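You operate a simulated robot arm through the tools that you are given. There is no shell and no other tool. Be economical: measure what you need, move in short steps, check, and stop when the job is done.

You are at the controls of a simulated robot arm. One attempt, no reset.

JOB
Open the gauge case lid.

It is judged by the outcome, as a careful person would: the job done as asked, and still so three seconds after it is handed in. It fails if anything else is knocked over, pushed out of place, dropped, spilled or broken. Lids that push on must go on centred and level and be pressed home; caps that screw on are set level and turned clockwise until they are tight.

ROBOT AND FRAMES
A 6-joint arm with a two-finger parallel gripper, fixed in place. Base frame: the origin is at the foot of the arm, x ahead of it, y to its left, z up. Readings come in mm, degrees, newtons and seconds.
Its first joint turns from -70.0 to 70.0 degrees. Payload 1.9 kg.
Tool frame: the origin (TCP) lies between the finger pads and is the grasp point; the fingertips stand 23 mm ahead of it; z points along the fingers, y is the line along which they close. The gripper opens to 94 mm. The fingers are 38 mm wide and 10 mm thick; the gripper's body (54 by 96 mm) begins 39 mm behind the TCP.
Orientation is told as [roll, pitch, yaw] about the base's x, y, z axes, in that order, counted from this pose: with the fingers straight down and closing along the base's y, the tool's x points along the base's -x, its y along +y and its z along -z.

CONTROLS
- The arm moves only by the tool play_rows. Its argument "targets" is a list of rows, each a list of 3 entries, a list of its own where there are three numbers: the shift along the tool's x, y, z in cm, then the turn, a rotation vector about the tool's x, y, z in degrees, then the opening, from 0 (shut) to 1 (fully open). In form: [[[tx, ty, tz], [wx, wy, wz], jaw], ...]. A call has 1 to 20 rows; each row shifts and turns the commanded pose from where the row before left it, along the tool's axes as they then stand. A row lasts 0.2 s, in which the tool goes at most 50 mm and 8.6 degrees; a call with a longer step from one row to the next is refused whole, and so is a gripper value outside its range. A pose out of reach is approached as far as the arm can. The call stops where the force on the tool passes 40 N (or 10 N more than at its start, if that is more) or the arm is blocked; 0.2 s more then pass. Each finger travels about 108 mm/s and halts on what it meets, pressing with about 21 N; the grip force reading is that of the motor and also rises with nothing between the fingers. The clock runs only during rows and for 0.2 s after the last one: add rows that do not move to give the fingers time. It gives the time, the measured TCP pose, the force on the tool (base axes), the opening and the grip force at its end, in the units of the frame above (readings bear some noise), and new pictures: "show" is both (left out), scene, wrist or none.
- Cameras (640 x 400 px; columns grow to the right, rows downward): "scene" is fixed at [70.3, 321.4, 438.5]; the picture's right is [-0.67, -0.74, 0.00], its down [-0.32, 0.29, -0.90] and it looks along [0.67, -0.60, -0.44] (base axes); focal length 244 px, centre (320, 200). "wrist" rides on the gripper at [-39, 0, -44] in the tool frame; the picture's right is [0.00, -1.00, 0.00], its down [0.97, 0.00, -0.24] and it looks along [0.24, 0.00, 0.97] (tool axes); focal length 218 px, centre (320, 200).
- locate(camera, pixels): for up to 12 pixels [column, row] of the newest picture of that camera ("zoom" is the newest enlarged one), the place [x, y, z] in the base frame of the surface seen there, good to about 2 mm. It takes no simulated time.
- inspect(camera, box): a new picture of the part [left, top, right, bottom] of that camera's present view, enlarged. It takes no simulated time.
- close_job(): hands the job in; it is judged then, once.

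Work in short steps. Measure before you move; look again where a grasp or a placing could have gone wrong, and mend it. You have 60 turns and 120 pictures in all, those below and enlarged ones among them. Open the gripper and draw the arm clear of the work before you hand the job in, unless the task says otherwise; then end with one line.

The tools are called as name(argument=value, ...) on one line, values as JSON. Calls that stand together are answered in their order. play_rows: Moves the arm, as the interface text tells. Its arguments: {"type":"object","properties":{"targets":{"type":"array"},"show":{"type":"string","enum":["both","scene","wrist","none"]}},"required":["targets"]} The other tools are called the same way: locate (camera, pixels) gives the place of the surface under pixels of a picture; inspect (camera, box) takes an enlarged picture of a part of a camera's view; close_job () hands the job in.

At the start:

```text
time: 0.0
tcp_pos: [275.1, 20.4, 363.3]
tool_rot: [0.0, 0.0, -0.1]
wrist_force: [-0.2, 0.3, -1.2]
grip_width: 94.1
gripper_force: 0.0
```

scene: 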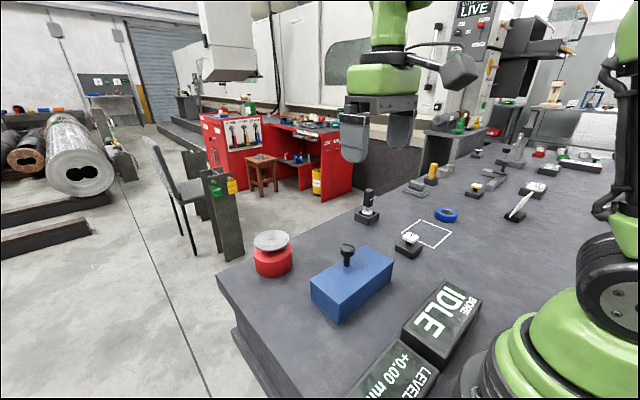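
wrist: 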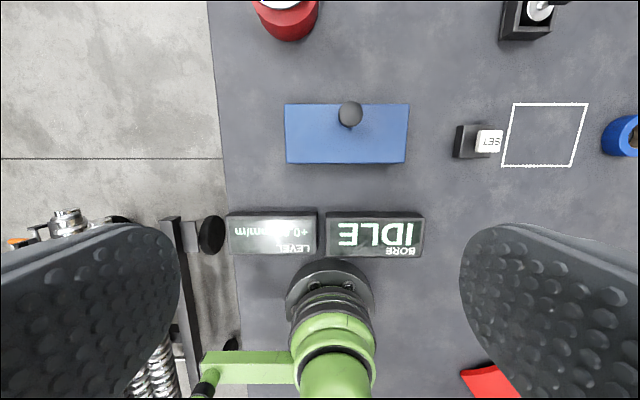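

The blue box with a black knob (scene ~350,280; wrist ~347,133) looks like the gauge case. I'll enlarge it and measure.

inspect(camera="scene", box=[290, 225, 410, 335])

inspect(camera="wrist", box=[270, 85, 430, 185])

locate(camera="wrist", pixels=[[350, 113], [287, 106], [407, 106], [287, 160], [403, 160], [345, 145], [287, 20], [375, 235], [270, 235], [470, 140]])

locate(camera="scene", pixels=[[347, 248], [347, 266], [312, 283], [338, 302], [393, 260], [365, 248], [338, 320], [325, 310], [365, 300]])

```text
3.64 times, centred on (350, 280) of scene
```

zoom: 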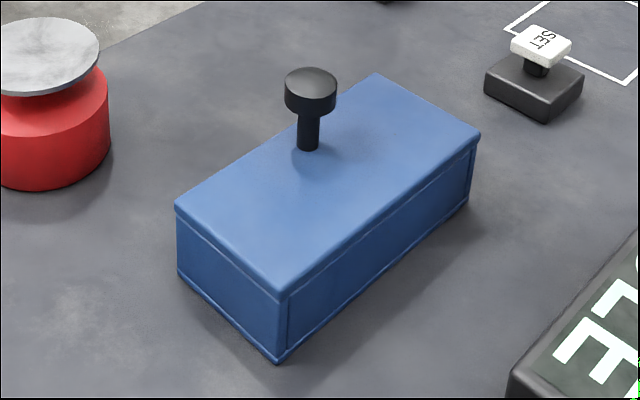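

```text
4.00 times, centred on (350, 135) of wrist
```

zoom: 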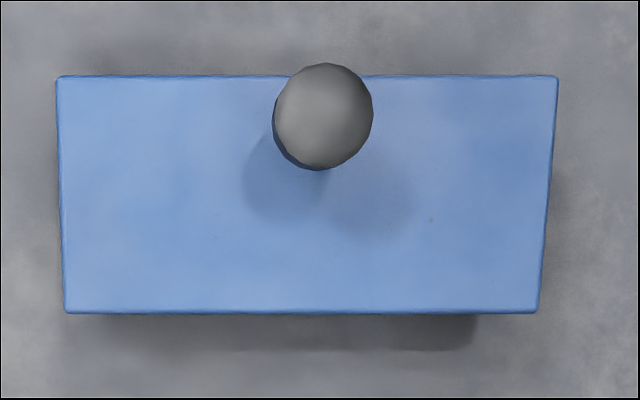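

```text
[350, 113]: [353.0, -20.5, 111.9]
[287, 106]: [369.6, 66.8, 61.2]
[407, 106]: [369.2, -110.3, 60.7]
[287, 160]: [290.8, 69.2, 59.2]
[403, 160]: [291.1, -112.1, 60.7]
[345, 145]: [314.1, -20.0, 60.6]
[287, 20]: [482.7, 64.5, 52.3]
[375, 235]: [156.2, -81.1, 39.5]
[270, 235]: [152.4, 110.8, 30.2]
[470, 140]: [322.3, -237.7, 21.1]
```

```text
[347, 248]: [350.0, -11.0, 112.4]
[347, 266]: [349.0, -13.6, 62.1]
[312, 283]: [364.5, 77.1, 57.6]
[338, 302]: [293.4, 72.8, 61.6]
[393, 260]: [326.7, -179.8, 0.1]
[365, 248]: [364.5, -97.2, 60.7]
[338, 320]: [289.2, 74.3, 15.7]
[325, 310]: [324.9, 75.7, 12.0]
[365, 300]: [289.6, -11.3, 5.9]
```

The box top reads z≈61 while its foot reads ≈6, which disagrees with a surface at z=52. I'll measure bare table points and the knob more fully.

locate(camera="scene", pixels=[[300, 300], [400, 300], [440, 260], [330, 350], [300, 245], [341, 249], [354, 249], [347, 258], [347, 244], [272, 240], [272, 265], [430, 235]])

locate(camera="wrist", pixels=[[250, 130], [440, 100], [345, 190], [350, 60], [340, 113], [360, 113], [350, 103], [350, 124], [550, 130]])

```text
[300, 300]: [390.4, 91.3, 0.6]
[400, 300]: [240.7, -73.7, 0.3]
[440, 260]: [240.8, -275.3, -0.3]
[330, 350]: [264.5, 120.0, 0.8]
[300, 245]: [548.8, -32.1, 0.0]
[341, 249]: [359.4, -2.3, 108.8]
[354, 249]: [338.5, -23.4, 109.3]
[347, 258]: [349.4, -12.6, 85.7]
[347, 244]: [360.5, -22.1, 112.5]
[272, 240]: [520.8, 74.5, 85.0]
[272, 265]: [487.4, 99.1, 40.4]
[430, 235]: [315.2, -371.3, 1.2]
```

```text
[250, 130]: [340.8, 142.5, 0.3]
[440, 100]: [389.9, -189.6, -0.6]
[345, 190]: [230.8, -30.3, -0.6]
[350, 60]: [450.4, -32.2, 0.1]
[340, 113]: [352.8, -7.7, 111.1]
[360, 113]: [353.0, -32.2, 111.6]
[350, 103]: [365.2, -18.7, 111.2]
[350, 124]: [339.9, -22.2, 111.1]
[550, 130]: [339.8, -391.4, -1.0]
```

Both cameras agree that the table is at z≈0, the lid top at ≈61 and the knob head at ≈(352,-20,112), so I trust these over the stated 52. The knob sits toward the +x edge, so the hinge is probably at x≈290. I'll move above the knob at a safe height and check again.

play_rows(targets=[[[-3.9, -2.0, -0.0], [0, 0, 0], 0.8], [[-3.8, -2.0, 0], [0, 0, 0], 0.8], [[0, 0, 4], [0, 0, 0], 0.7], [[0, 0, 4], [0, 0, 0], 0.7], [[0, 0, 4], [0, 0, 0], 0.7], [[0, 0, 2], [0, 0, 0], 0.7], [[0, 0, 0], [0, 0, 0], 0.7]])

```text
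time: 1.6
tcp_pos: [351.9, -20.5, 225.7]
tool_rot: [0.0, 0.0, -0.1]
wrist_force: [0.5, -0.6, 0.4]
grip_width: 65.8
gripper_force: 0.1
```

scene: 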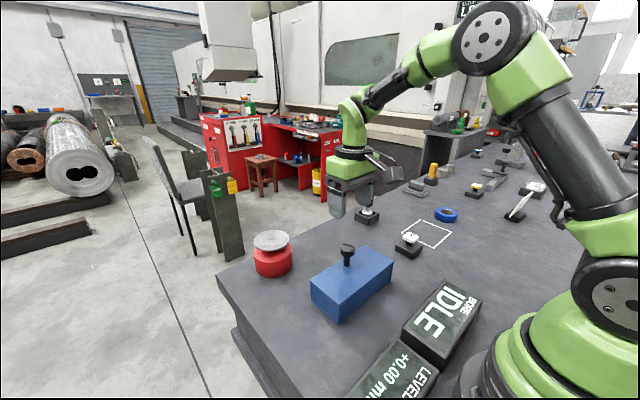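
wrist: 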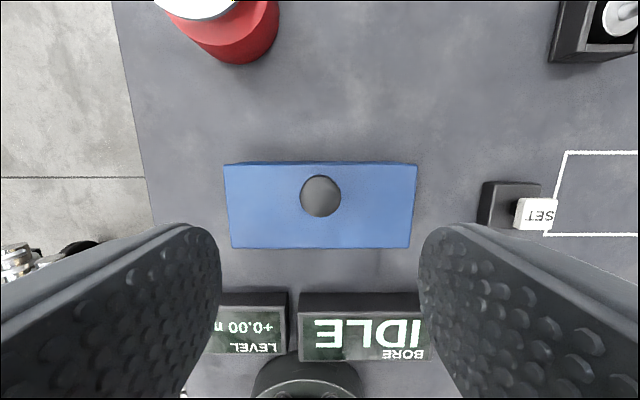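

The fingers straddle the knob's column (wrist 320,196). Rechecking heights from this closer view.

locate(camera="wrist", pixels=[[320, 195], [302, 195], [339, 195], [320, 178], [320, 213], [320, 235], [226, 168], [414, 246], [320, 275], [320, 120]])

```text
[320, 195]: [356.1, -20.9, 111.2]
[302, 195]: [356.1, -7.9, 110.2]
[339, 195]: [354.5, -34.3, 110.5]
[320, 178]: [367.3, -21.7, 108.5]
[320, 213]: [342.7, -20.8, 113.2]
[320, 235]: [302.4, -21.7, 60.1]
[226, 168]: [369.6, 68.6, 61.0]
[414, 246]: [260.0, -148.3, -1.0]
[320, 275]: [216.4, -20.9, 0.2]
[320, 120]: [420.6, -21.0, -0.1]
```

Consistent: knob at (354,-21), head z≈90–112, lid 61. I'll descend to TCP z≈104 with fingers open, wide of the knob.

play_rows(targets=[[[-0.2, 0, 4], [0, 0, 0], 0.7], [[0, 0, 4], [0, 0, 0], 0.7], [[0, 0, 2.2], [0, 0, 0], 0.7], [[0, 0, 2.0], [0, 0, 0], 0.7], [[0, 0, 0], [0, 0, 0], 0.7]])

```text
time: 2.8
tcp_pos: [351.5, -19.6, 101.1]
tool_rot: [0.0, 0.0, -0.1]
wrist_force: [-0.3, -0.9, -0.6]
grip_width: 65.6
gripper_force: 0.0
```

scene: 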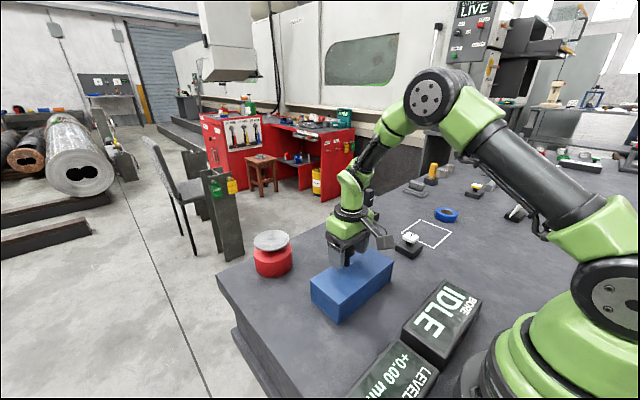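
wrist: 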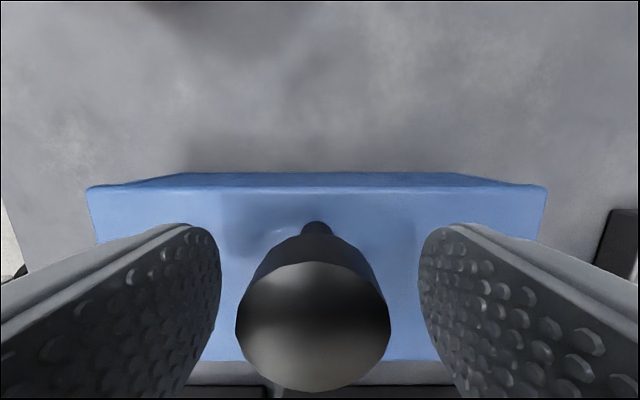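

Knob is centred between pads (wrist 313,300). Closing on it.

play_rows(targets=[[[0, 0, 0], [0, 0, 0], 0.3], [[0, 0, 0], [0, 0, 0], 0.15], [[0, 0, 0], [0, 0, 0], 0.15], [[0, 0, 0], [0, 0, 0], 0.15]], show="wrist")

```text
time: 4.0
tcp_pos: [350.4, -19.7, 101.8]
tool_rot: [0.1, 0.0, 0.1]
wrist_force: [0.5, 2.6, -0.2]
grip_width: 31.7
gripper_force: 45.4
stopped in row 4: the force on the tool passed its limit (the readings are from after the stop); the commanded pose is now the measured one
```

wrist: 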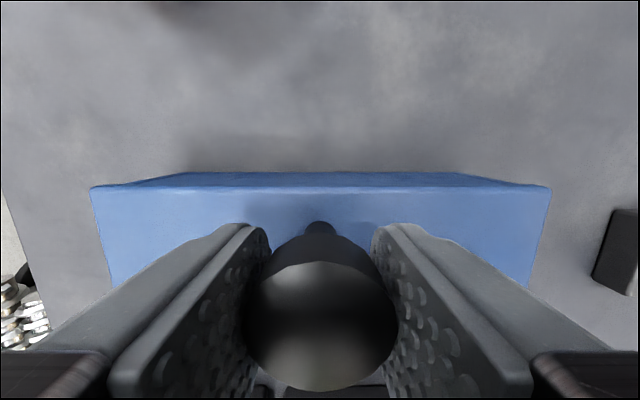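

Gripped (31.7 mm). Now a cautious 8° swing about the assumed hinge line (x≈290, z≈50), to feel whether it lifts that way.

play_rows(targets=[[[0.19, 0, -0.21], [0, -2, 0], 0.15], [[0.19, 0, -0.21], [0, -2, 0], 0.15], [[0.19, 0, -0.21], [0, -2, 0], 0.15], [[0.19, 0, -0.21], [0, -2, 0], 0.15], [[0, 0, 0], [0, 0, 0], 0.15]])

inspect(camera="scene", box=[290, 225, 410, 335])

```text
time: 5.2
tcp_pos: [343.6, -20.1, 109.5]
tool_rot: [0.1, -8.1, 0.0]
wrist_force: [2.7, 25.6, 21.0]
grip_width: 31.7
gripper_force: 45.2
```

scene: 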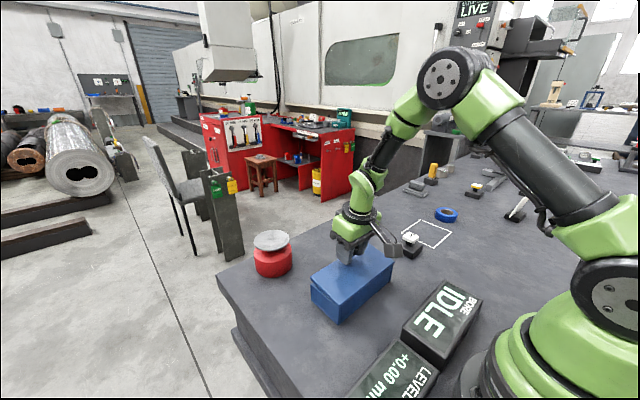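
wrist: 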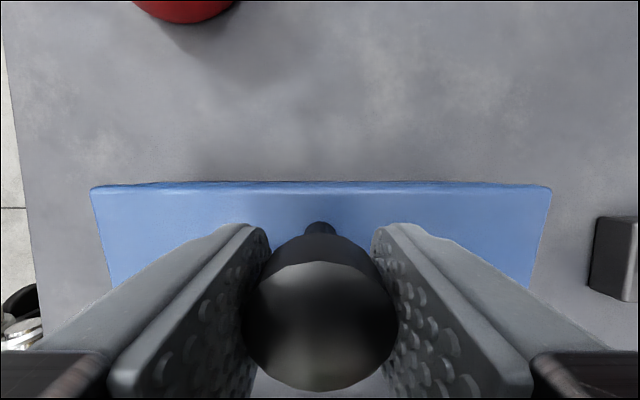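

```text
3.64 times, centred on (350, 280) of scene
```

zoom: 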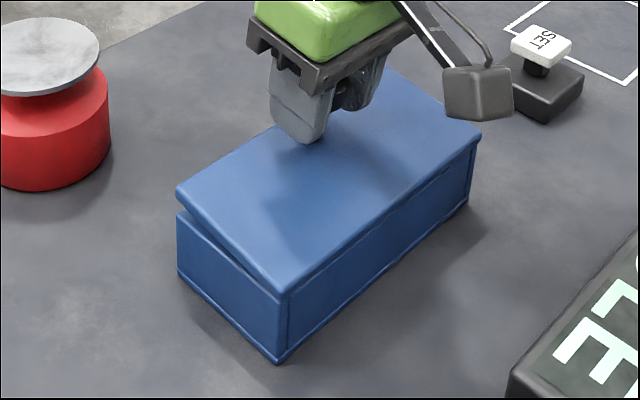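

The lid's far edge is lifting with hinge at x≈290, as assumed. There's some side force (25 N in y); I'll hold and ease slightly to +y to see it relax.

play_rows(targets=[[[0, 0.05, 0], [0, 0, 0], 0.2], [[0, 0, 0], [0, 0, 0], 0.2]], show="none")

```text
time: 5.8
tcp_pos: [344.2, -20.4, 109.6]
tool_rot: [0.2, -8.1, 0.0]
wrist_force: [3.6, 9.6, 21.3]
grip_width: 31.5
gripper_force: 45.1
```

Side force eased to 9.6 N; the remaining +21 N in z suggests the real arc rises a bit more. I'll continue with slightly more lift per degree.

play_rows(targets=[[[0.19, 0.02, -0.28], [0, -2, 0], 0.2], [[0.19, 0, -0.25], [0, -2, 0], 0.2], [[0.19, 0, -0.23], [0, -2, 0], 0.2], [[0.19, 0, -0.23], [0, -2, 0], 0.2], [[0, 0, 0], [0, 0, 0], 0.2]], show="none")

```text
time: 7.0
tcp_pos: [333.3, -20.9, 118.6]
tool_rot: [0.1, -15.8, 0.0]
wrist_force: [1.6, -7.7, -22.0]
grip_width: 31.5
gripper_force: 45.1
```

Now slightly over-lifted (-22 N); I'll take a mid value and continue in small steps.

play_rows(targets=[[[0.18, 0, -0.16], [0, -2, 0], 0.2], [[0.18, 0, -0.22], [0, -2, 0], 0.2], [[0.18, 0, -0.22], [0, -2, 0], 0.2], [[0.18, 0, -0.22], [0, -2, 0], 0.2], [[0, 0, 0], [0, 0, 0], 0.2]], show="none")

```text
time: 7.6
tcp_pos: [330.5, -20.7, 119.5]
tool_rot: [0.4, -18.3, -0.2]
wrist_force: [-0.1, -2.5, 0.5]
grip_width: 31.7
gripper_force: 44.6
out of reach, approached as far as the arm can: row 2
stopped in row 2: the force on the tool passed its limit (the readings are from after the stop); the commanded pose is now the measured one
```

The wrist cannot tilt any further (limit near -18°). From here I'll keep the tool's tilt and follow the arc (fit: hinge ≈(285,50), radius ≈83 mm), letting the round knob pivot between the pads.

play_rows(targets=[[[0.21, 0, -0.25], [0, 0, 0], 0.25], [[0.21, 0, -0.25], [0, 0, 0], 0.25], [[0, 0, 0], [0, 0, 0], 0.25]])

```text
time: 8.4
tcp_pos: [324.9, -20.5, 125.1]
tool_rot: [0.3, -18.4, -0.2]
wrist_force: [13.1, 2.5, -8.8]
grip_width: 31.6
gripper_force: 44.9
```

scene: 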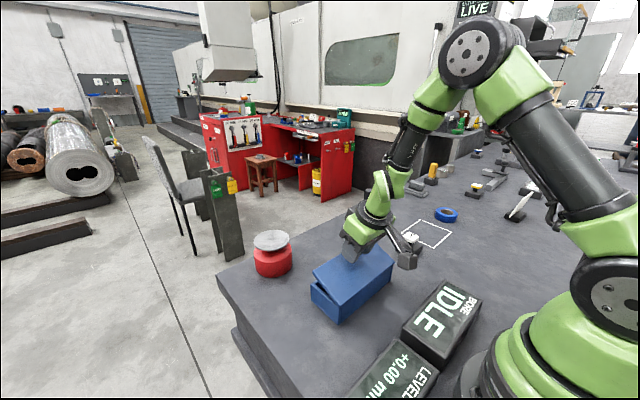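
wrist: 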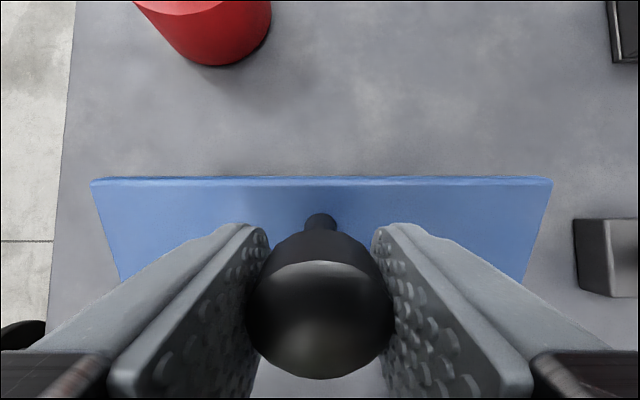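

The knob pivots in the pads with low forces (13 N). Continuing along the arc.

play_rows(targets=[[[0.27, 0, -0.22], [0, 0, 0], 0.25], [[0.27, 0, -0.22], [0, 0, 0], 0.25], [[0.27, 0, -0.22], [0, 0, 0], 0.25], [[0.27, 0, -0.22], [0, 0, 0], 0.25], [[0, 0, 0], [0, 0, 0], 0.25]], show="wrist")

```text
time: 9.6
tcp_pos: [313.9, -20.0, 129.1]
tool_rot: [0.5, -18.5, -0.3]
wrist_force: [18.8, -1.4, 5.3]
grip_width: 31.5
gripper_force: 45.3
```

wrist: 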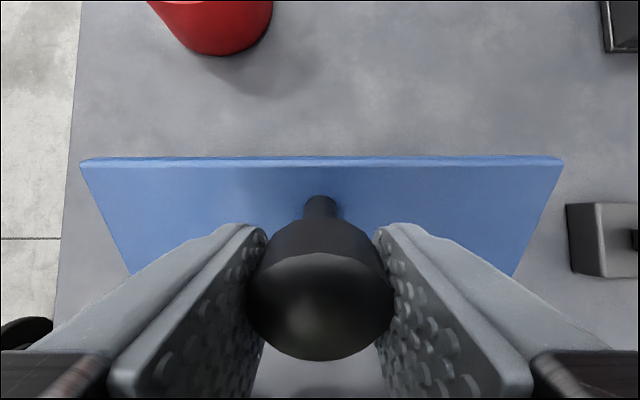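

Lid ≈32° open, knob still held. Continue.

play_rows(targets=[[[0.31, 0, -0.2], [0, 0, 0], 0.25], [[0.31, 0, -0.2], [0, 0, 0], 0.25], [[0.31, 0, -0.19], [0, 0, 0], 0.25], [[0.32, 0, -0.17], [0, 0, 0], 0.25], [[0.32, 0, -0.17], [0, 0, 0], 0.25], [[0, 0, 0], [0, 0, 0], 0.25]], show="wrist")

```text
time: 11.0
tcp_pos: [296.9, -20.8, 131.8]
tool_rot: [0.8, -18.5, -0.4]
wrist_force: [16.4, 35.4, 9.5]
grip_width: 31.4
gripper_force: 45.3
```

wrist: 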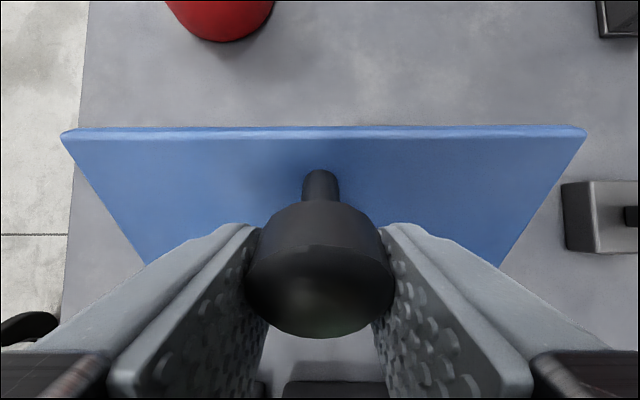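

Lid ≈43°. Easing +y 1 mm for the side force, then continuing over the top of the arc.

play_rows(targets=[[[0, 0.08, 0], [0, 0, 0], 0.25], [[0.33, 0, -0.14], [0, 0, 0], 0.25], [[0.33, 0, -0.14], [0, 0, 0], 0.25], [[0.34, 0, -0.12], [0, 0, 0], 0.25], [[0.34, 0, -0.12], [0, 0, 0], 0.25], [[0, 0, 0], [0, 0, 0], 0.25]], show="wrist")

```text
time: 12.4
tcp_pos: [280.2, -19.7, 133.2]
tool_rot: [0.4, -18.3, -0.4]
wrist_force: [14.7, 9.5, -4.4]
grip_width: 31.6
gripper_force: 45.2
```

wrist: 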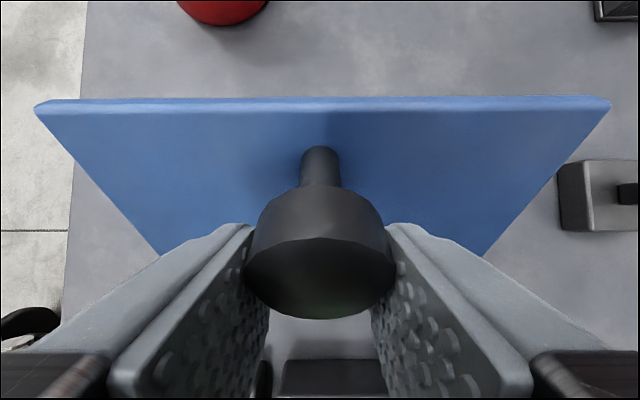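

Lid ≈55°. Continuing, arc now bending downward.

play_rows(targets=[[[0.35, 0.02, -0.09], [0, 0, 0], 0.25], [[0.36, 0, -0.07], [0, 0, 0], 0.25], [[0.36, 0, -0.05], [0, 0, 0], 0.25], [[0.36, 0, -0.04], [0, 0, 0], 0.25], [[0.36, 0, -0.02], [0, 0, 0], 0.25], [[0.36, 0, 0], [0, 0, 0], 0.25], [[0, 0, 0], [0, 0, 0], 0.25]])

```text
time: 14.0
tcp_pos: [265.1, -20.4, 131.2]
tool_rot: [0.5, -18.3, -0.3]
wrist_force: [12.1, 17.8, 7.6]
grip_width: 31.5
gripper_force: 44.7
out of reach, approached as far as the arm can: row 5, 6
```

scene: 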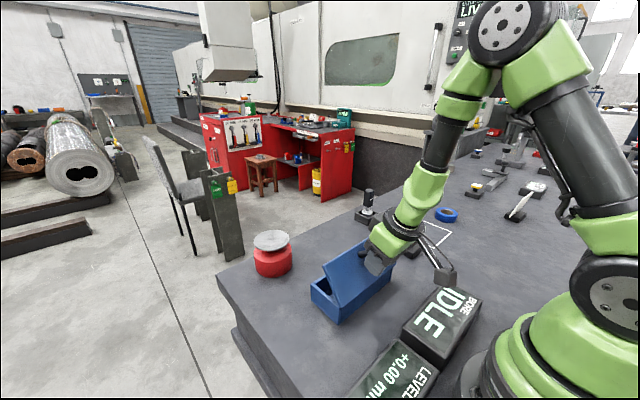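
wrist: 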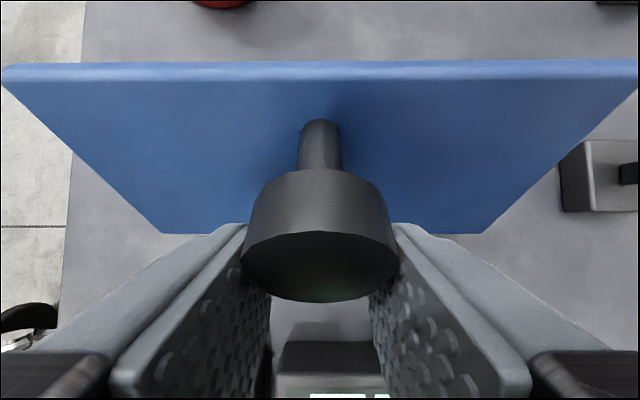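

Lid ≈65°, and this tilt is out of reach nearer the base. The grey block on the gripper (scene 445,275) is near the IDLE display, so I'll check its clearance before untilting.

locate(camera="scene", pixels=[[445, 275], [446, 284], [436, 280], [454, 278], [435, 262], [440, 300], [462, 290], [372, 237], [335, 265]])

inspect(camera="scene", box=[300, 190, 480, 330])

```text
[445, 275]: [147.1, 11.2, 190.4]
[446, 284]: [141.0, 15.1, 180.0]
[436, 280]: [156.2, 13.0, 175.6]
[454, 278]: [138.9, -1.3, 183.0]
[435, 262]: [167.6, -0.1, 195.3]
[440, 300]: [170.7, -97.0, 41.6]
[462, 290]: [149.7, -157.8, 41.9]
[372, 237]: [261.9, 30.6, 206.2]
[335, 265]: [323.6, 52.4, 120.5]
```

```text
2.86 times, centred on (390, 260) of scene
```

zoom: 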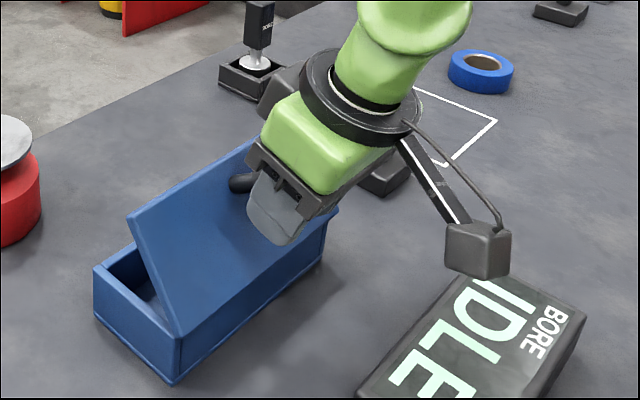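

Clear by far (block z≈175 vs display 42). Now untilt the tool about the knob, in place, to regain reach.

play_rows(targets=[[[0, 0, 0], [0, 3, 0], 0.25], [[0, 0, 0], [0, 3, 0], 0.25], [[0, 0, 0], [0, 3, 0], 0.25], [[0, 0, 0], [0, 3, 0], 0.25], [[0, 0, 0], [0, 0, 0], 0.25]], show="wrist")

```text
time: 14.9
tcp_pos: [265.4, -20.2, 132.1]
tool_rot: [0.9, -14.8, -0.5]
wrist_force: [1.0, -2.5, -1.5]
grip_width: 31.5
gripper_force: 44.9
out of reach, approached as far as the arm can: row 3
stopped in row 4: the force on the tool passed its limit (the readings are from after the stop); the commanded pose is now the measured one
```

wrist: 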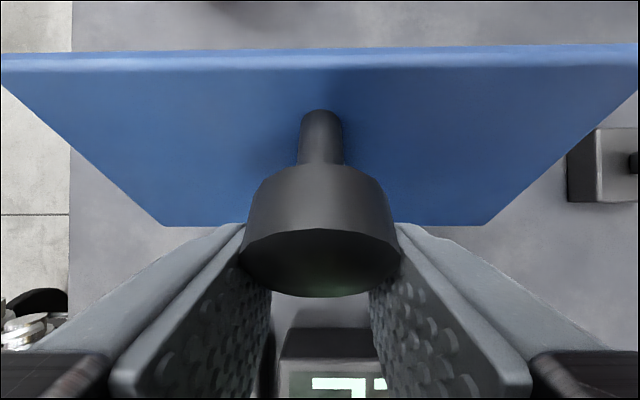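

Forces reset to about zero. Continue untilting more slowly.

play_rows(targets=[[[0, 0, 0], [0, 2, 0], 0.25], [[0, 0, 0], [0, 2, 0], 0.25], [[0, 0, 0], [0, 2, 0], 0.25], [[0, 0, 0], [0, 2, 0], 0.25], [[0, 0, 0], [0, 2, 0], 0.25], [[0, 0, 0], [0, 0, 0], 0.25]], show="none")

```text
time: 15.6
tcp_pos: [266.2, -19.1, 131.7]
tool_rot: [1.3, -14.3, -0.7]
wrist_force: [0.6, -2.7, -2.2]
grip_width: 31.5
gripper_force: 44.7
out of reach, approached as far as the arm can: row 2, 3
stopped in row 3: the force on the tool passed its limit (the readings are from after the stop); the commanded pose is now the measured one
```

The forearm and tool are nearly in line here (wrist singular), which is why turning stalls. I'll back down the arc some 10°, then untilt there where there's freedom.

play_rows(targets=[[[-0.36, 0, 0.04], [0, 0, 0], 0.25], [[-0.36, 0, 0.06], [0, 0, 0], 0.25], [[-0.35, 0, 0.08], [0, 0, 0], 0.25], [[-0.35, 0, 0.09], [0, 0, 0], 0.25], [[0, 0, 0], [0, 0, 0], 0.25]], show="none")

```text
time: 16.8
tcp_pos: [278.3, -20.4, 131.1]
tool_rot: [1.4, -14.1, -0.7]
wrist_force: [-17.1, -20.0, -20.9]
grip_width: 31.4
gripper_force: 45.0
```

Backed off to about 57°. Now untilting here.

play_rows(targets=[[[0, -0.04, 0.03], [0, 2, 0], 0.25], [[0, 0, 0], [0, 2, 0], 0.25], [[0, 0, 0], [0, 2, 0], 0.25], [[0, 0, 0], [0, 2, 0], 0.25], [[0, 0, 0], [0, 0, 0], 0.25]], show="wrist")

```text
time: 17.2
tcp_pos: [281.5, -19.8, 132.1]
tool_rot: [1.7, -12.8, -0.7]
wrist_force: [-0.5, -1.1, -1.8]
grip_width: 31.5
gripper_force: 44.7
stopped in row 2: the force on the tool passed its limit (the readings are from after the stop); the commanded pose is now the measured one
```

wrist: 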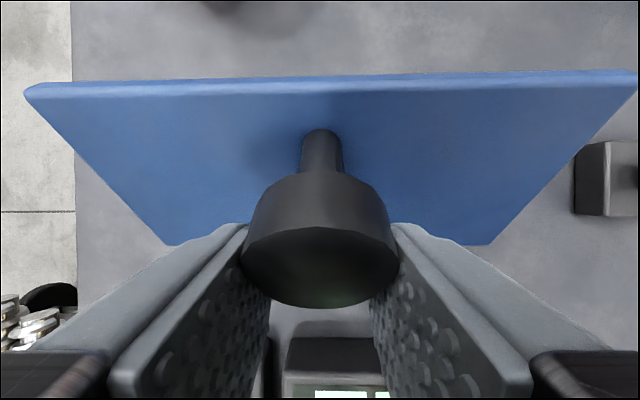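

The side forces come partly from a 1.7° roll drift. Correcting roll while untilting in smaller steps.

play_rows(targets=[[[0, 0, 0], [0.6, 1, 0], 0.25], [[0, 0, 0], [0.6, 1, 0], 0.25], [[0, 0, 0], [0.5, 1, 0], 0.25], [[0, 0, 0], [0, 1, 0], 0.25], [[0, 0, 0], [0, 1, 0], 0.25], [[0, 0, 0], [0, 1, 0], 0.25], [[0, 0, 0], [0, 0, 0], 0.25]], show="none")

```text
time: 18.8
tcp_pos: [281.8, -18.6, 131.5]
tool_rot: [0.0, -7.0, -0.7]
wrist_force: [13.7, 2.4, 9.6]
grip_width: 31.3
gripper_force: 45.0
```

Worked: pitch now -7°, forces small. Continue untilting to about 0.

play_rows(targets=[[[0, 0, 0], [0, 1.5, 0], 0.25], [[0, 0, 0], [0, 1.5, 0], 0.25], [[0, 0, 0], [0, 1.5, 0], 0.25], [[0, 0, 0], [0, 1.5, 0], 0.25], [[0, 0, 0], [0, 1, 0], 0.25], [[0, 0, 0], [0, 0, 0], 0.25]], show="none")

```text
time: 20.2
tcp_pos: [281.3, -20.3, 132.5]
tool_rot: [0.0, 0.0, -0.7]
wrist_force: [9.9, -2.0, 29.2]
grip_width: 31.5
gripper_force: 45.0
```

Upright now. Resuming the arc with straight tool, with a slight rise first.

play_rows(targets=[[[0.36, 0, -0.03], [0, 0, 0], 0.25], [[0.36, 0, 0.04], [0, 0, 0], 0.25], [[0.36, 0, 0.06], [0, 0, 0], 0.25], [[0.36, 0, 0.07], [0, 0, 0], 0.25], [[0.36, 0, 0.08], [0, 0, 0], 0.25], [[0.34, 0, 0.11], [0, 0, 0], 0.25], [[0.34, 0, 0.11], [0, 0, 0], 0.25], [[0, 0, 0], [0, 0, 0], 0.25]], show="wrist")

```text
time: 22.0
tcp_pos: [256.0, -18.2, 126.7]
tool_rot: [0.0, 0.0, -0.7]
wrist_force: [0.5, 0.0, 0.2]
grip_width: 23.7
gripper_force: 0.1
```

wrist: 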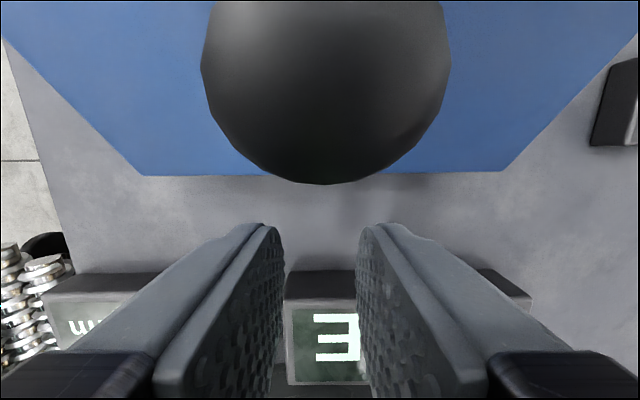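

The knob slipped out of the pads; it shows ahead at wrist (325,90). Checking how the lid stands.

inspect(camera="scene", box=[290, 190, 470, 330])

locate(camera="wrist", pixels=[[325, 80], [325, 20], [325, 150], [220, 100], [150, 150], [500, 150], [30, 30]])

```text
2.86 times, centred on (380, 260) of scene
```

zoom: 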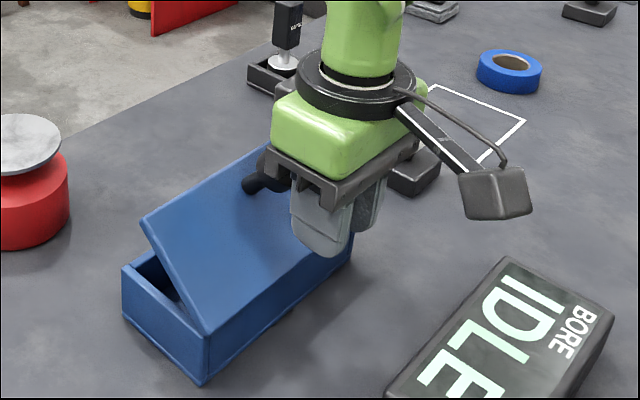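

```text
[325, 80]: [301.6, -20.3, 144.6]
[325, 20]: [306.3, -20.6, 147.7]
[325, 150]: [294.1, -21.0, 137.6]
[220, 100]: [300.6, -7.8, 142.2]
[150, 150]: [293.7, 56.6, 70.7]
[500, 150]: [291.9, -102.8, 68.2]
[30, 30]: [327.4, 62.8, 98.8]
```

The lid stands at about 40° on its own, or is falling slowly. Holding still briefly to tell which.

play_rows(targets=[[[0, 0, 0], [0, 0, 0], 0.25], [[0, 0, 0], [0, 0, 0], 0.25], [[0, 0, 0], [0, 0, 0], 0.25]], show="wrist")

locate(camera="wrist", pixels=[[325, 80], [325, 20], [150, 150], [30, 30]])

```text
time: 22.8
tcp_pos: [255.9, -19.5, 128.1]
tool_rot: [0.0, 0.1, -0.8]
wrist_force: [0.5, -0.4, -0.7]
grip_width: 23.7
gripper_force: 0.1
```

wrist: 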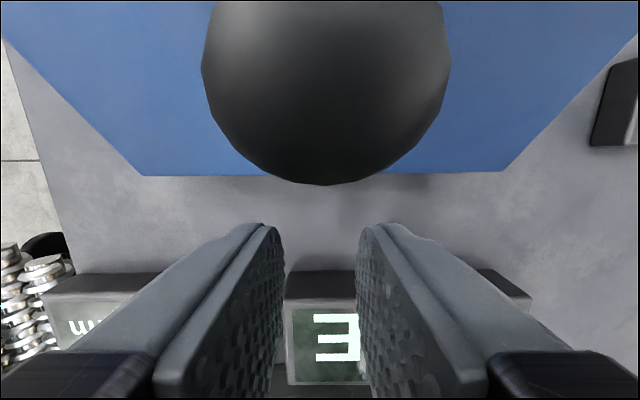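

```text
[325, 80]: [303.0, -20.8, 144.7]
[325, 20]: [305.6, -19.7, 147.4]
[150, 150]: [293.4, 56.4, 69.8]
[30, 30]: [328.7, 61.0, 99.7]
```

The hinge is stiff and holds the lid at ~40°. I'll rise, shut the fingers, and go round to the far side to push the lid open from beneath.

play_rows(targets=[[[0, 0, -4], [0, 0, 0], 0.2], [[0, 0, -4], [0, 0, 0], 0.0], [[0, 0, -4], [0, 0, 0], 0.0], [[-4, 0, 0], [0, 0, 0], 0.0], [[-4, 0, 0], [0, 0, 0], 0.0], [[-4, 0, 0], [0, 0, 0], 0.0], [[-3, 0, 0], [0, 0, 0], 0.0], [[0, 0, 0], [0, 0, 0], 0.0]])

```text
time: 24.6
tcp_pos: [405.0, -20.8, 248.8]
tool_rot: [0.0, 0.1, -0.8]
wrist_force: [-0.4, -0.1, -0.1]
grip_width: 0.0
gripper_force: 20.4
```

scene: 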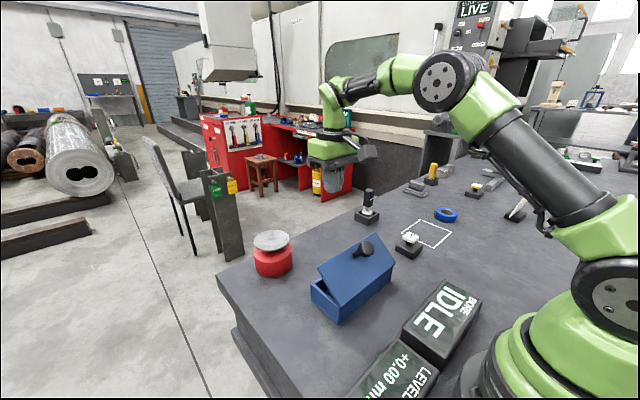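
wrist: 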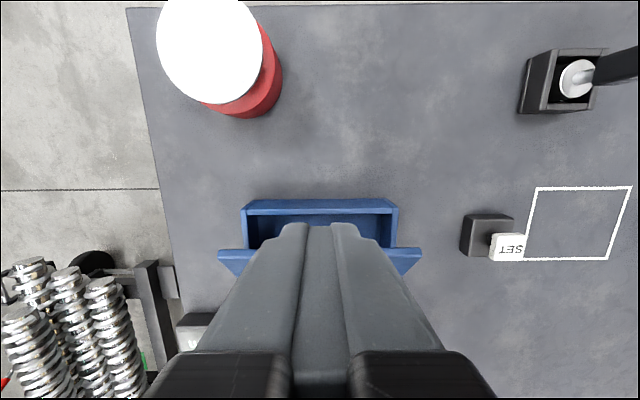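

The lid is at ~40° with the box unmoved. Descending in front of the lid edge (x≈351) at x=405 to fingertip z≈97.

play_rows(targets=[[[0, 0, 4], [0, 0, 0], 0.0], [[0, 0, 4], [0, 0, 0], 0.0], [[0, 0, 3], [0, 0, 0], 0.0], [[0, 0, 2], [0, 0, 0], 0.0], [[0, 0, 0], [0, 0, 0], 0.0]])

inspect(camera="scene", box=[280, 180, 440, 330])

```text
time: 25.8
tcp_pos: [406.1, -22.7, 116.0]
tool_rot: [0.0, 0.1, -0.7]
wrist_force: [-0.3, 0.5, -0.9]
grip_width: 0.2
gripper_force: 21.3
```

scene: 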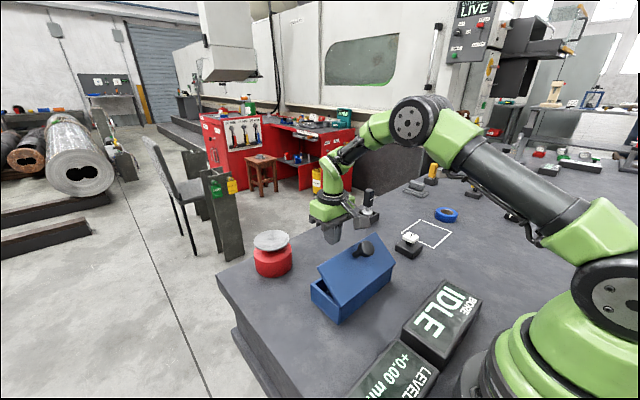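
wrist: 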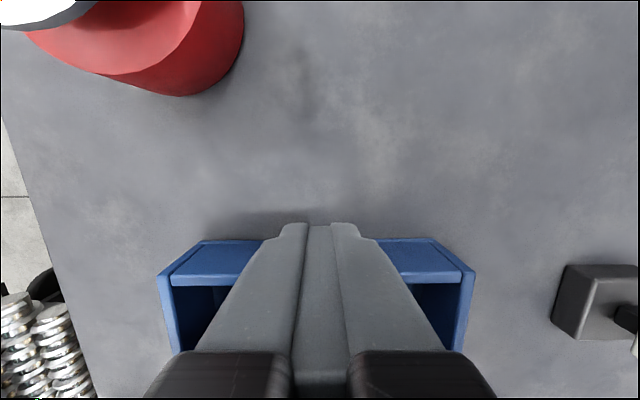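

```text
2.67 times, centred on (360, 255) of scene
```

zoom: 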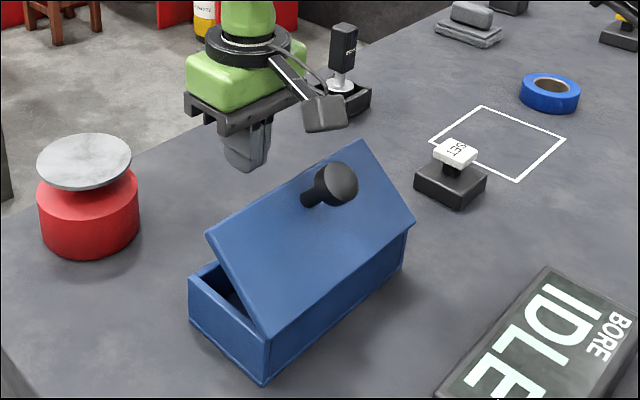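

Measuring the lid edge height to pick contact height.

locate(camera="zoom", pixels=[[208, 237], [358, 146], [268, 335], [410, 225], [325, 115], [325, 130], [245, 165]])

```text
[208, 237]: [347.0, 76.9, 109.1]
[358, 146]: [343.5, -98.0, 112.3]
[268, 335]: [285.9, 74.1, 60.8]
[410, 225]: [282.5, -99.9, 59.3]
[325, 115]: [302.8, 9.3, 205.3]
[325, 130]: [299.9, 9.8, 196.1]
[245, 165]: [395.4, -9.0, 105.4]
```

Edge at (346, z 111). Lower tip by 8 mm and push in -x gently with 6–10 mm steps.

play_rows(targets=[[[1.0, 0, 0.8], [0, 0, 0], 0.0], [[1.0, 0, 0], [0, 0, 0], 0.0], [[1.0, 0, 0], [0, 0, 0], 0.0], [[0.7, 0, 0], [0, 0, 0], 0.0], [[0.7, 0, 0], [0, 0, 0], 0.0], [[0.7, 0, 0], [0, 0, 0], 0.0], [[0.7, 0, 0], [0, 0, 0], 0.0], [[0, 0, 0], [0, 0, 0], 0.0]], show="scene")

```text
time: 27.0
tcp_pos: [369.5, -22.2, 113.9]
tool_rot: [-0.2, -1.3, -0.5]
wrist_force: [1.7, -0.2, 2.3]
grip_width: 0.3
gripper_force: 20.9
stopped in row 5: the force on the tool passed its limit (the readings are from after the stop); the commanded pose is now the measured one
```

scene: 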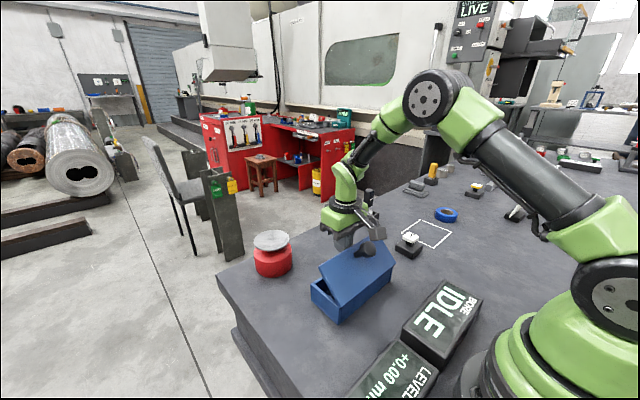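

Contact reached at TCP x≈370, and the stop looks like an impact. Now pushing slowly along the edge's own arc (up and back), 2–3 mm per row.

play_rows(targets=[[[0.15, 0, -0.1], [0, 0, 0], 0.0], [[0.2, 0, -0.2], [0, 0, 0], 0.0], [[0.2, 0, -0.2], [0, 0, 0], 0.0], [[0.2, 0, -0.2], [0, 0, 0], 0.0], [[0.2, 0, -0.18], [0, 0, 0], 0.0], [[0.2, 0, -0.18], [0, 0, 0], 0.0], [[0, 0, 0], [0, 0, 0], 0.0]], show="none")

inspect(camera="scene", box=[280, 180, 440, 330])

```text
time: 28.6
tcp_pos: [357.4, -22.7, 124.4]
tool_rot: [-0.1, -1.3, -0.5]
wrist_force: [8.5, -2.5, 12.8]
grip_width: 0.1
gripper_force: 21.0
```

```text
2.67 times, centred on (360, 255) of scene
```

zoom: 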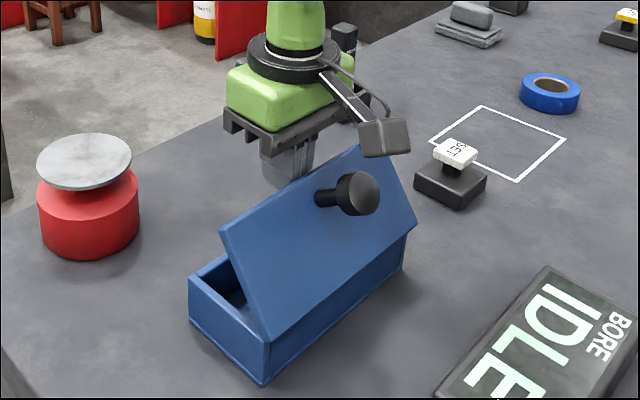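

Works with ~13 N; box hasn't moved (foot corner still at zoom 265,385). Continue.

play_rows(targets=[[[0.28, 0, -0.2], [0, 0, 0], 0.0], [[0.28, 0, -0.2], [0, 0, 0], 0.0], [[0.29, 0, -0.18], [0, 0, 0], 0.0], [[0.31, 0, -0.17], [0, 0, 0], 0.0], [[0.31, 0, -0.15], [0, 0, 0], 0.0], [[0.31, 0, -0.13], [0, 0, 0], 0.0], [[0.33, 0, -0.1], [0, 0, 0], 0.0], [[0.33, 0, -0.08], [0, 0, 0], 0.0], [[0, 0, 0], [0, 0, 0], 0.0]], show="none")

inspect(camera="scene", box=[280, 180, 440, 330])

```text
time: 30.6
tcp_pos: [333.4, -21.7, 135.8]
tool_rot: [-0.1, -1.5, -0.5]
wrist_force: [6.9, 4.8, 21.8]
grip_width: 0.0
gripper_force: 21.4
```

```text
2.67 times, centred on (360, 255) of scene
```

zoom: 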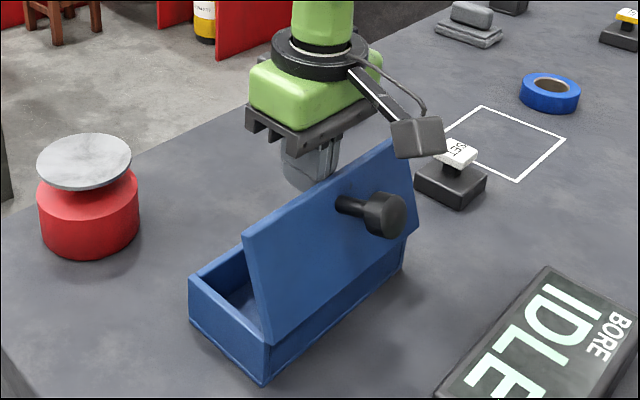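

Lid ≈70°. Continue mostly in -x.

play_rows(targets=[[[0.34, 0, -0.02], [0, 0, 0], 0.0], [[0.34, 0, -0.02], [0, 0, 0], 0.0], [[0.34, 0, 0], [0, 0, 0], 0.0], [[0.34, 0, 0], [0, 0, 0], 0.0], [[0.34, 0, 0], [0, 0, 0], 0.0], [[0.34, 0, 0], [0, 0, 0], 0.0], [[0.34, 0, 0.03], [0, 0, 0], 0.0], [[0.34, 0, 0.03], [0, 0, 0], 0.0], [[0, 0, 0], [0, 0, 0], 0.0]], show="none")

inspect(camera="scene", box=[280, 180, 440, 330])

```text
time: 31.1
tcp_pos: [331.2, -21.3, 138.3]
tool_rot: [-0.1, -1.6, -0.5]
wrist_force: [0.4, 2.2, 6.0]
grip_width: 0.0
gripper_force: 20.6
stopped in row 2: the force on the tool passed its limit (the readings are from after the stop); the commanded pose is now the measured one
```

```text
2.67 times, centred on (360, 255) of scene
```

zoom: 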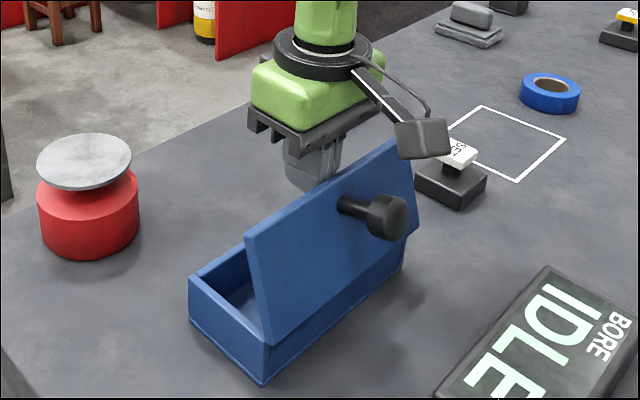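

It stopped on force. I'll check whether something else touches (grey block vs lid corner) and the lid's angle.

locate(camera="zoom", pixels=[[405, 155], [440, 155], [390, 152], [390, 145], [248, 240], [270, 335], [412, 225], [330, 185], [300, 175], [258, 290]])

inspect(camera="wrist", box=[0, 0, 640, 400])

```text
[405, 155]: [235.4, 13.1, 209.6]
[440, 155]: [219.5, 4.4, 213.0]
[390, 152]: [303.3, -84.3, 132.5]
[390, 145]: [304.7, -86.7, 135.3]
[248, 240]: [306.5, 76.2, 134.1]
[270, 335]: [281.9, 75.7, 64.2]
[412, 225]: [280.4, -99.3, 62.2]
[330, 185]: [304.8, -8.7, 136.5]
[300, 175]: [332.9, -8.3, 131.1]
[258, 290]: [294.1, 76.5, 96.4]
```

```text
1.00 times, centred on (320, 200) of wrist
```

zoom: 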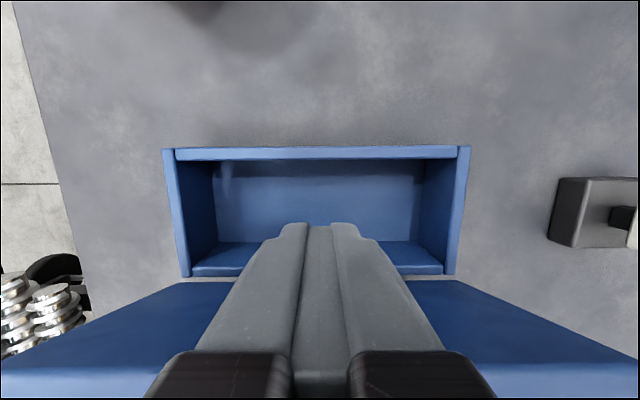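

Lid is at ~71°, nothing else touching. Testing with 1.5 mm steps whether it's a hinge stop or just stiction.

play_rows(targets=[[[0.15, 0, -0.03], [0, 0, 0], 0.0], [[0.15, 0, -0.03], [0, 0, 0], 0.0], [[0.15, 0, -0.03], [0, 0, 0], 0.0], [[0.15, 0, -0.03], [0, 0, 0], 0.0], [[0.15, 0, -0.03], [0, 0, 0], 0.0], [[0, 0, 0], [0, 0, 0], 0.0]], show="none")

inspect(camera="scene", box=[280, 180, 440, 330])

```text
time: 32.5
tcp_pos: [323.8, -22.2, 139.2]
tool_rot: [-0.1, -1.7, -0.5]
wrist_force: [8.5, -1.3, 35.6]
grip_width: 0.0
gripper_force: 21.6
```

```text
2.67 times, centred on (360, 255) of scene
```

zoom: 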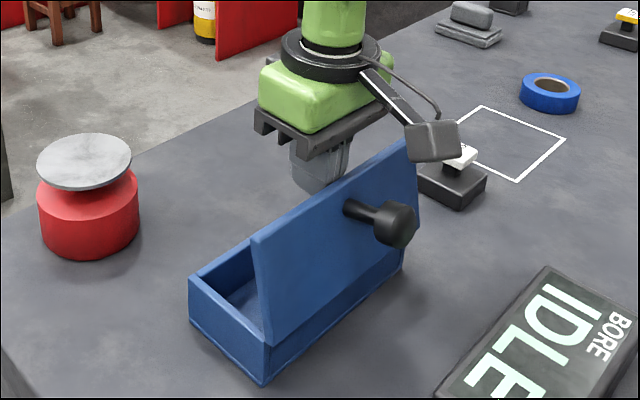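

It moves (not a stop), but the lid edge presses upward on the finger (35 N). I'll back off 3 mm, raise 6 mm, and push on.

play_rows(targets=[[[-0.3, 0, -0.1], [0, 0, 0], 0.0], [[0, 0, -0.5], [0, 0, 0], 0.0], [[0.3, 0, 0], [0, 0, 0], 0.0], [[0.2, 0, 0], [0, 0, 0], 0.0], [[0.2, 0, 0], [0, 0, 0], 0.0], [[0.2, 0, 0], [0, 0, 0], 0.0], [[0.2, 0, 0], [0, 0, 0], 0.0], [[0.2, 0, 0], [0, 0, 0], 0.0], [[0, 0, 0], [0, 0, 0], 0.0]], show="none")

```text
time: 34.2
tcp_pos: [320.2, -21.2, 145.4]
tool_rot: [-0.4, -2.7, -0.2]
wrist_force: [13.0, 1.4, -2.1]
grip_width: 0.2
gripper_force: 20.9
stopped in row 8: the force on the tool passed its limit (the readings are from after the stop); the commanded pose is now the measured one
```

Checking lid state.

inspect(camera="scene", box=[280, 180, 440, 330])

locate(camera="zoom", pixels=[[253, 245], [270, 335], [262, 300], [300, 215], [350, 170], [265, 380], [192, 285]])

```text
2.67 times, centred on (360, 255) of scene
```

zoom: 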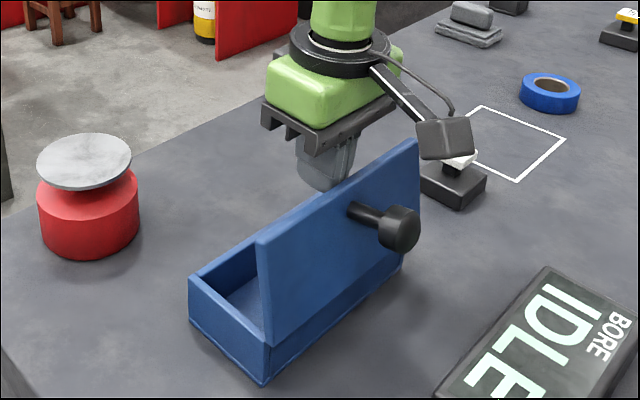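

```text
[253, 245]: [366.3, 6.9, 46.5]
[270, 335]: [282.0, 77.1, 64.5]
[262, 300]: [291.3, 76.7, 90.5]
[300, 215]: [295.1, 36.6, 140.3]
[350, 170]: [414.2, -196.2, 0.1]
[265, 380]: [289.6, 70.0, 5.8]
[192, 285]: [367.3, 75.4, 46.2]
```

Lid ≈80°, box unmoved. Continue with small steps.

play_rows(targets=[[[0.15, 0, 0], [0, 0, 0], 0.0], [[0.15, 0, 0], [0, 0, 0], 0.0], [[0.15, 0, 0], [0, 0, 0], 0.0], [[0.15, 0, 0], [0, 0, 0], 0.0], [[0.15, 0, 0], [0, 0, 0], 0.0], [[0.15, 0, 0], [0, 0, 0], 0.0], [[0, 0, 0], [0, 0, 0], 0.0]], show="none")

inspect(camera="scene", box=[280, 180, 440, 330])

```text
time: 35.0
tcp_pos: [318.6, -22.0, 147.7]
tool_rot: [-0.3, -3.6, 0.1]
wrist_force: [9.7, 0.4, -1.5]
grip_width: 0.0
gripper_force: 21.1
stopped in row 3: the force on the tool passed its limit (the readings are from after the stop); the commanded pose is now the measured one
```

```text
2.67 times, centred on (360, 255) of scene
```

zoom: 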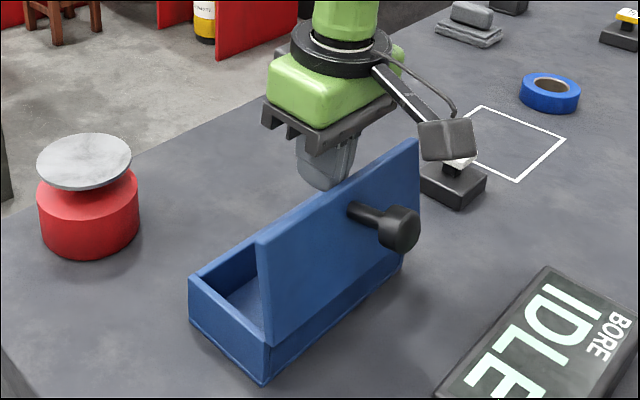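

The lid no longer moves under 40 N and the tool tilts instead – likely the hinge's end stop. I'll back off, correct the tilt, and look at the lid freely.

play_rows(targets=[[[-0.5, 0, 0], [0, 0, 0], 0.0], [[-1.5, 0, 0], [0, 1.8, 0], 0.0], [[-1.5, 0, 0], [0, 1.8, 0], 0.0], [[0, 0, 0], [0, 0, 0], 0.0]], show="wrist")

inspect(camera="scene", box=[280, 180, 440, 330])

locate(camera="zoom", pixels=[[260, 245], [272, 335], [266, 290], [330, 200], [340, 290], [310, 280], [310, 240]])

```text
time: 36.0
tcp_pos: [354.5, -22.6, 147.3]
tool_rot: [-0.3, 0.4, 0.0]
wrist_force: [-0.3, -0.3, 0.4]
grip_width: 0.3
gripper_force: 20.9
```

wrist: 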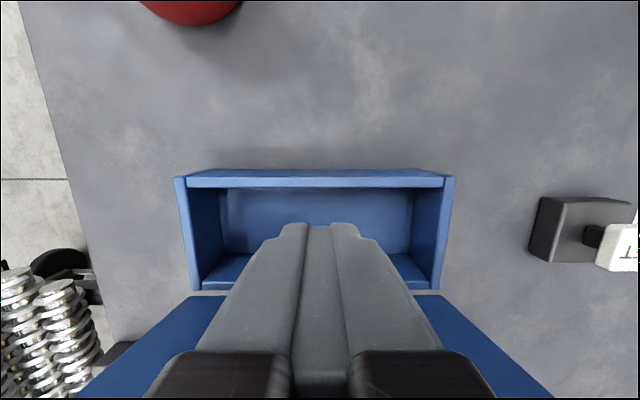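

```text
2.67 times, centred on (360, 255) of scene
```

zoom: 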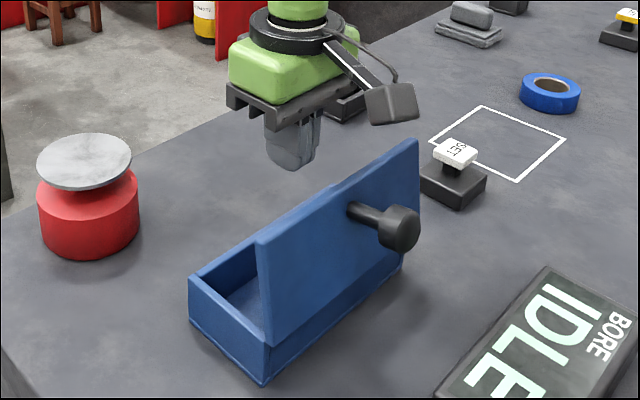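

```text
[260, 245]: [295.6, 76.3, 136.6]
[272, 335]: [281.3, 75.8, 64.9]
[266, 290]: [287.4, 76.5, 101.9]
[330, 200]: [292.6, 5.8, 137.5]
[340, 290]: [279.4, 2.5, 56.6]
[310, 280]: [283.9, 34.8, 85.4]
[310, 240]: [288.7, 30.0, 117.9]
```

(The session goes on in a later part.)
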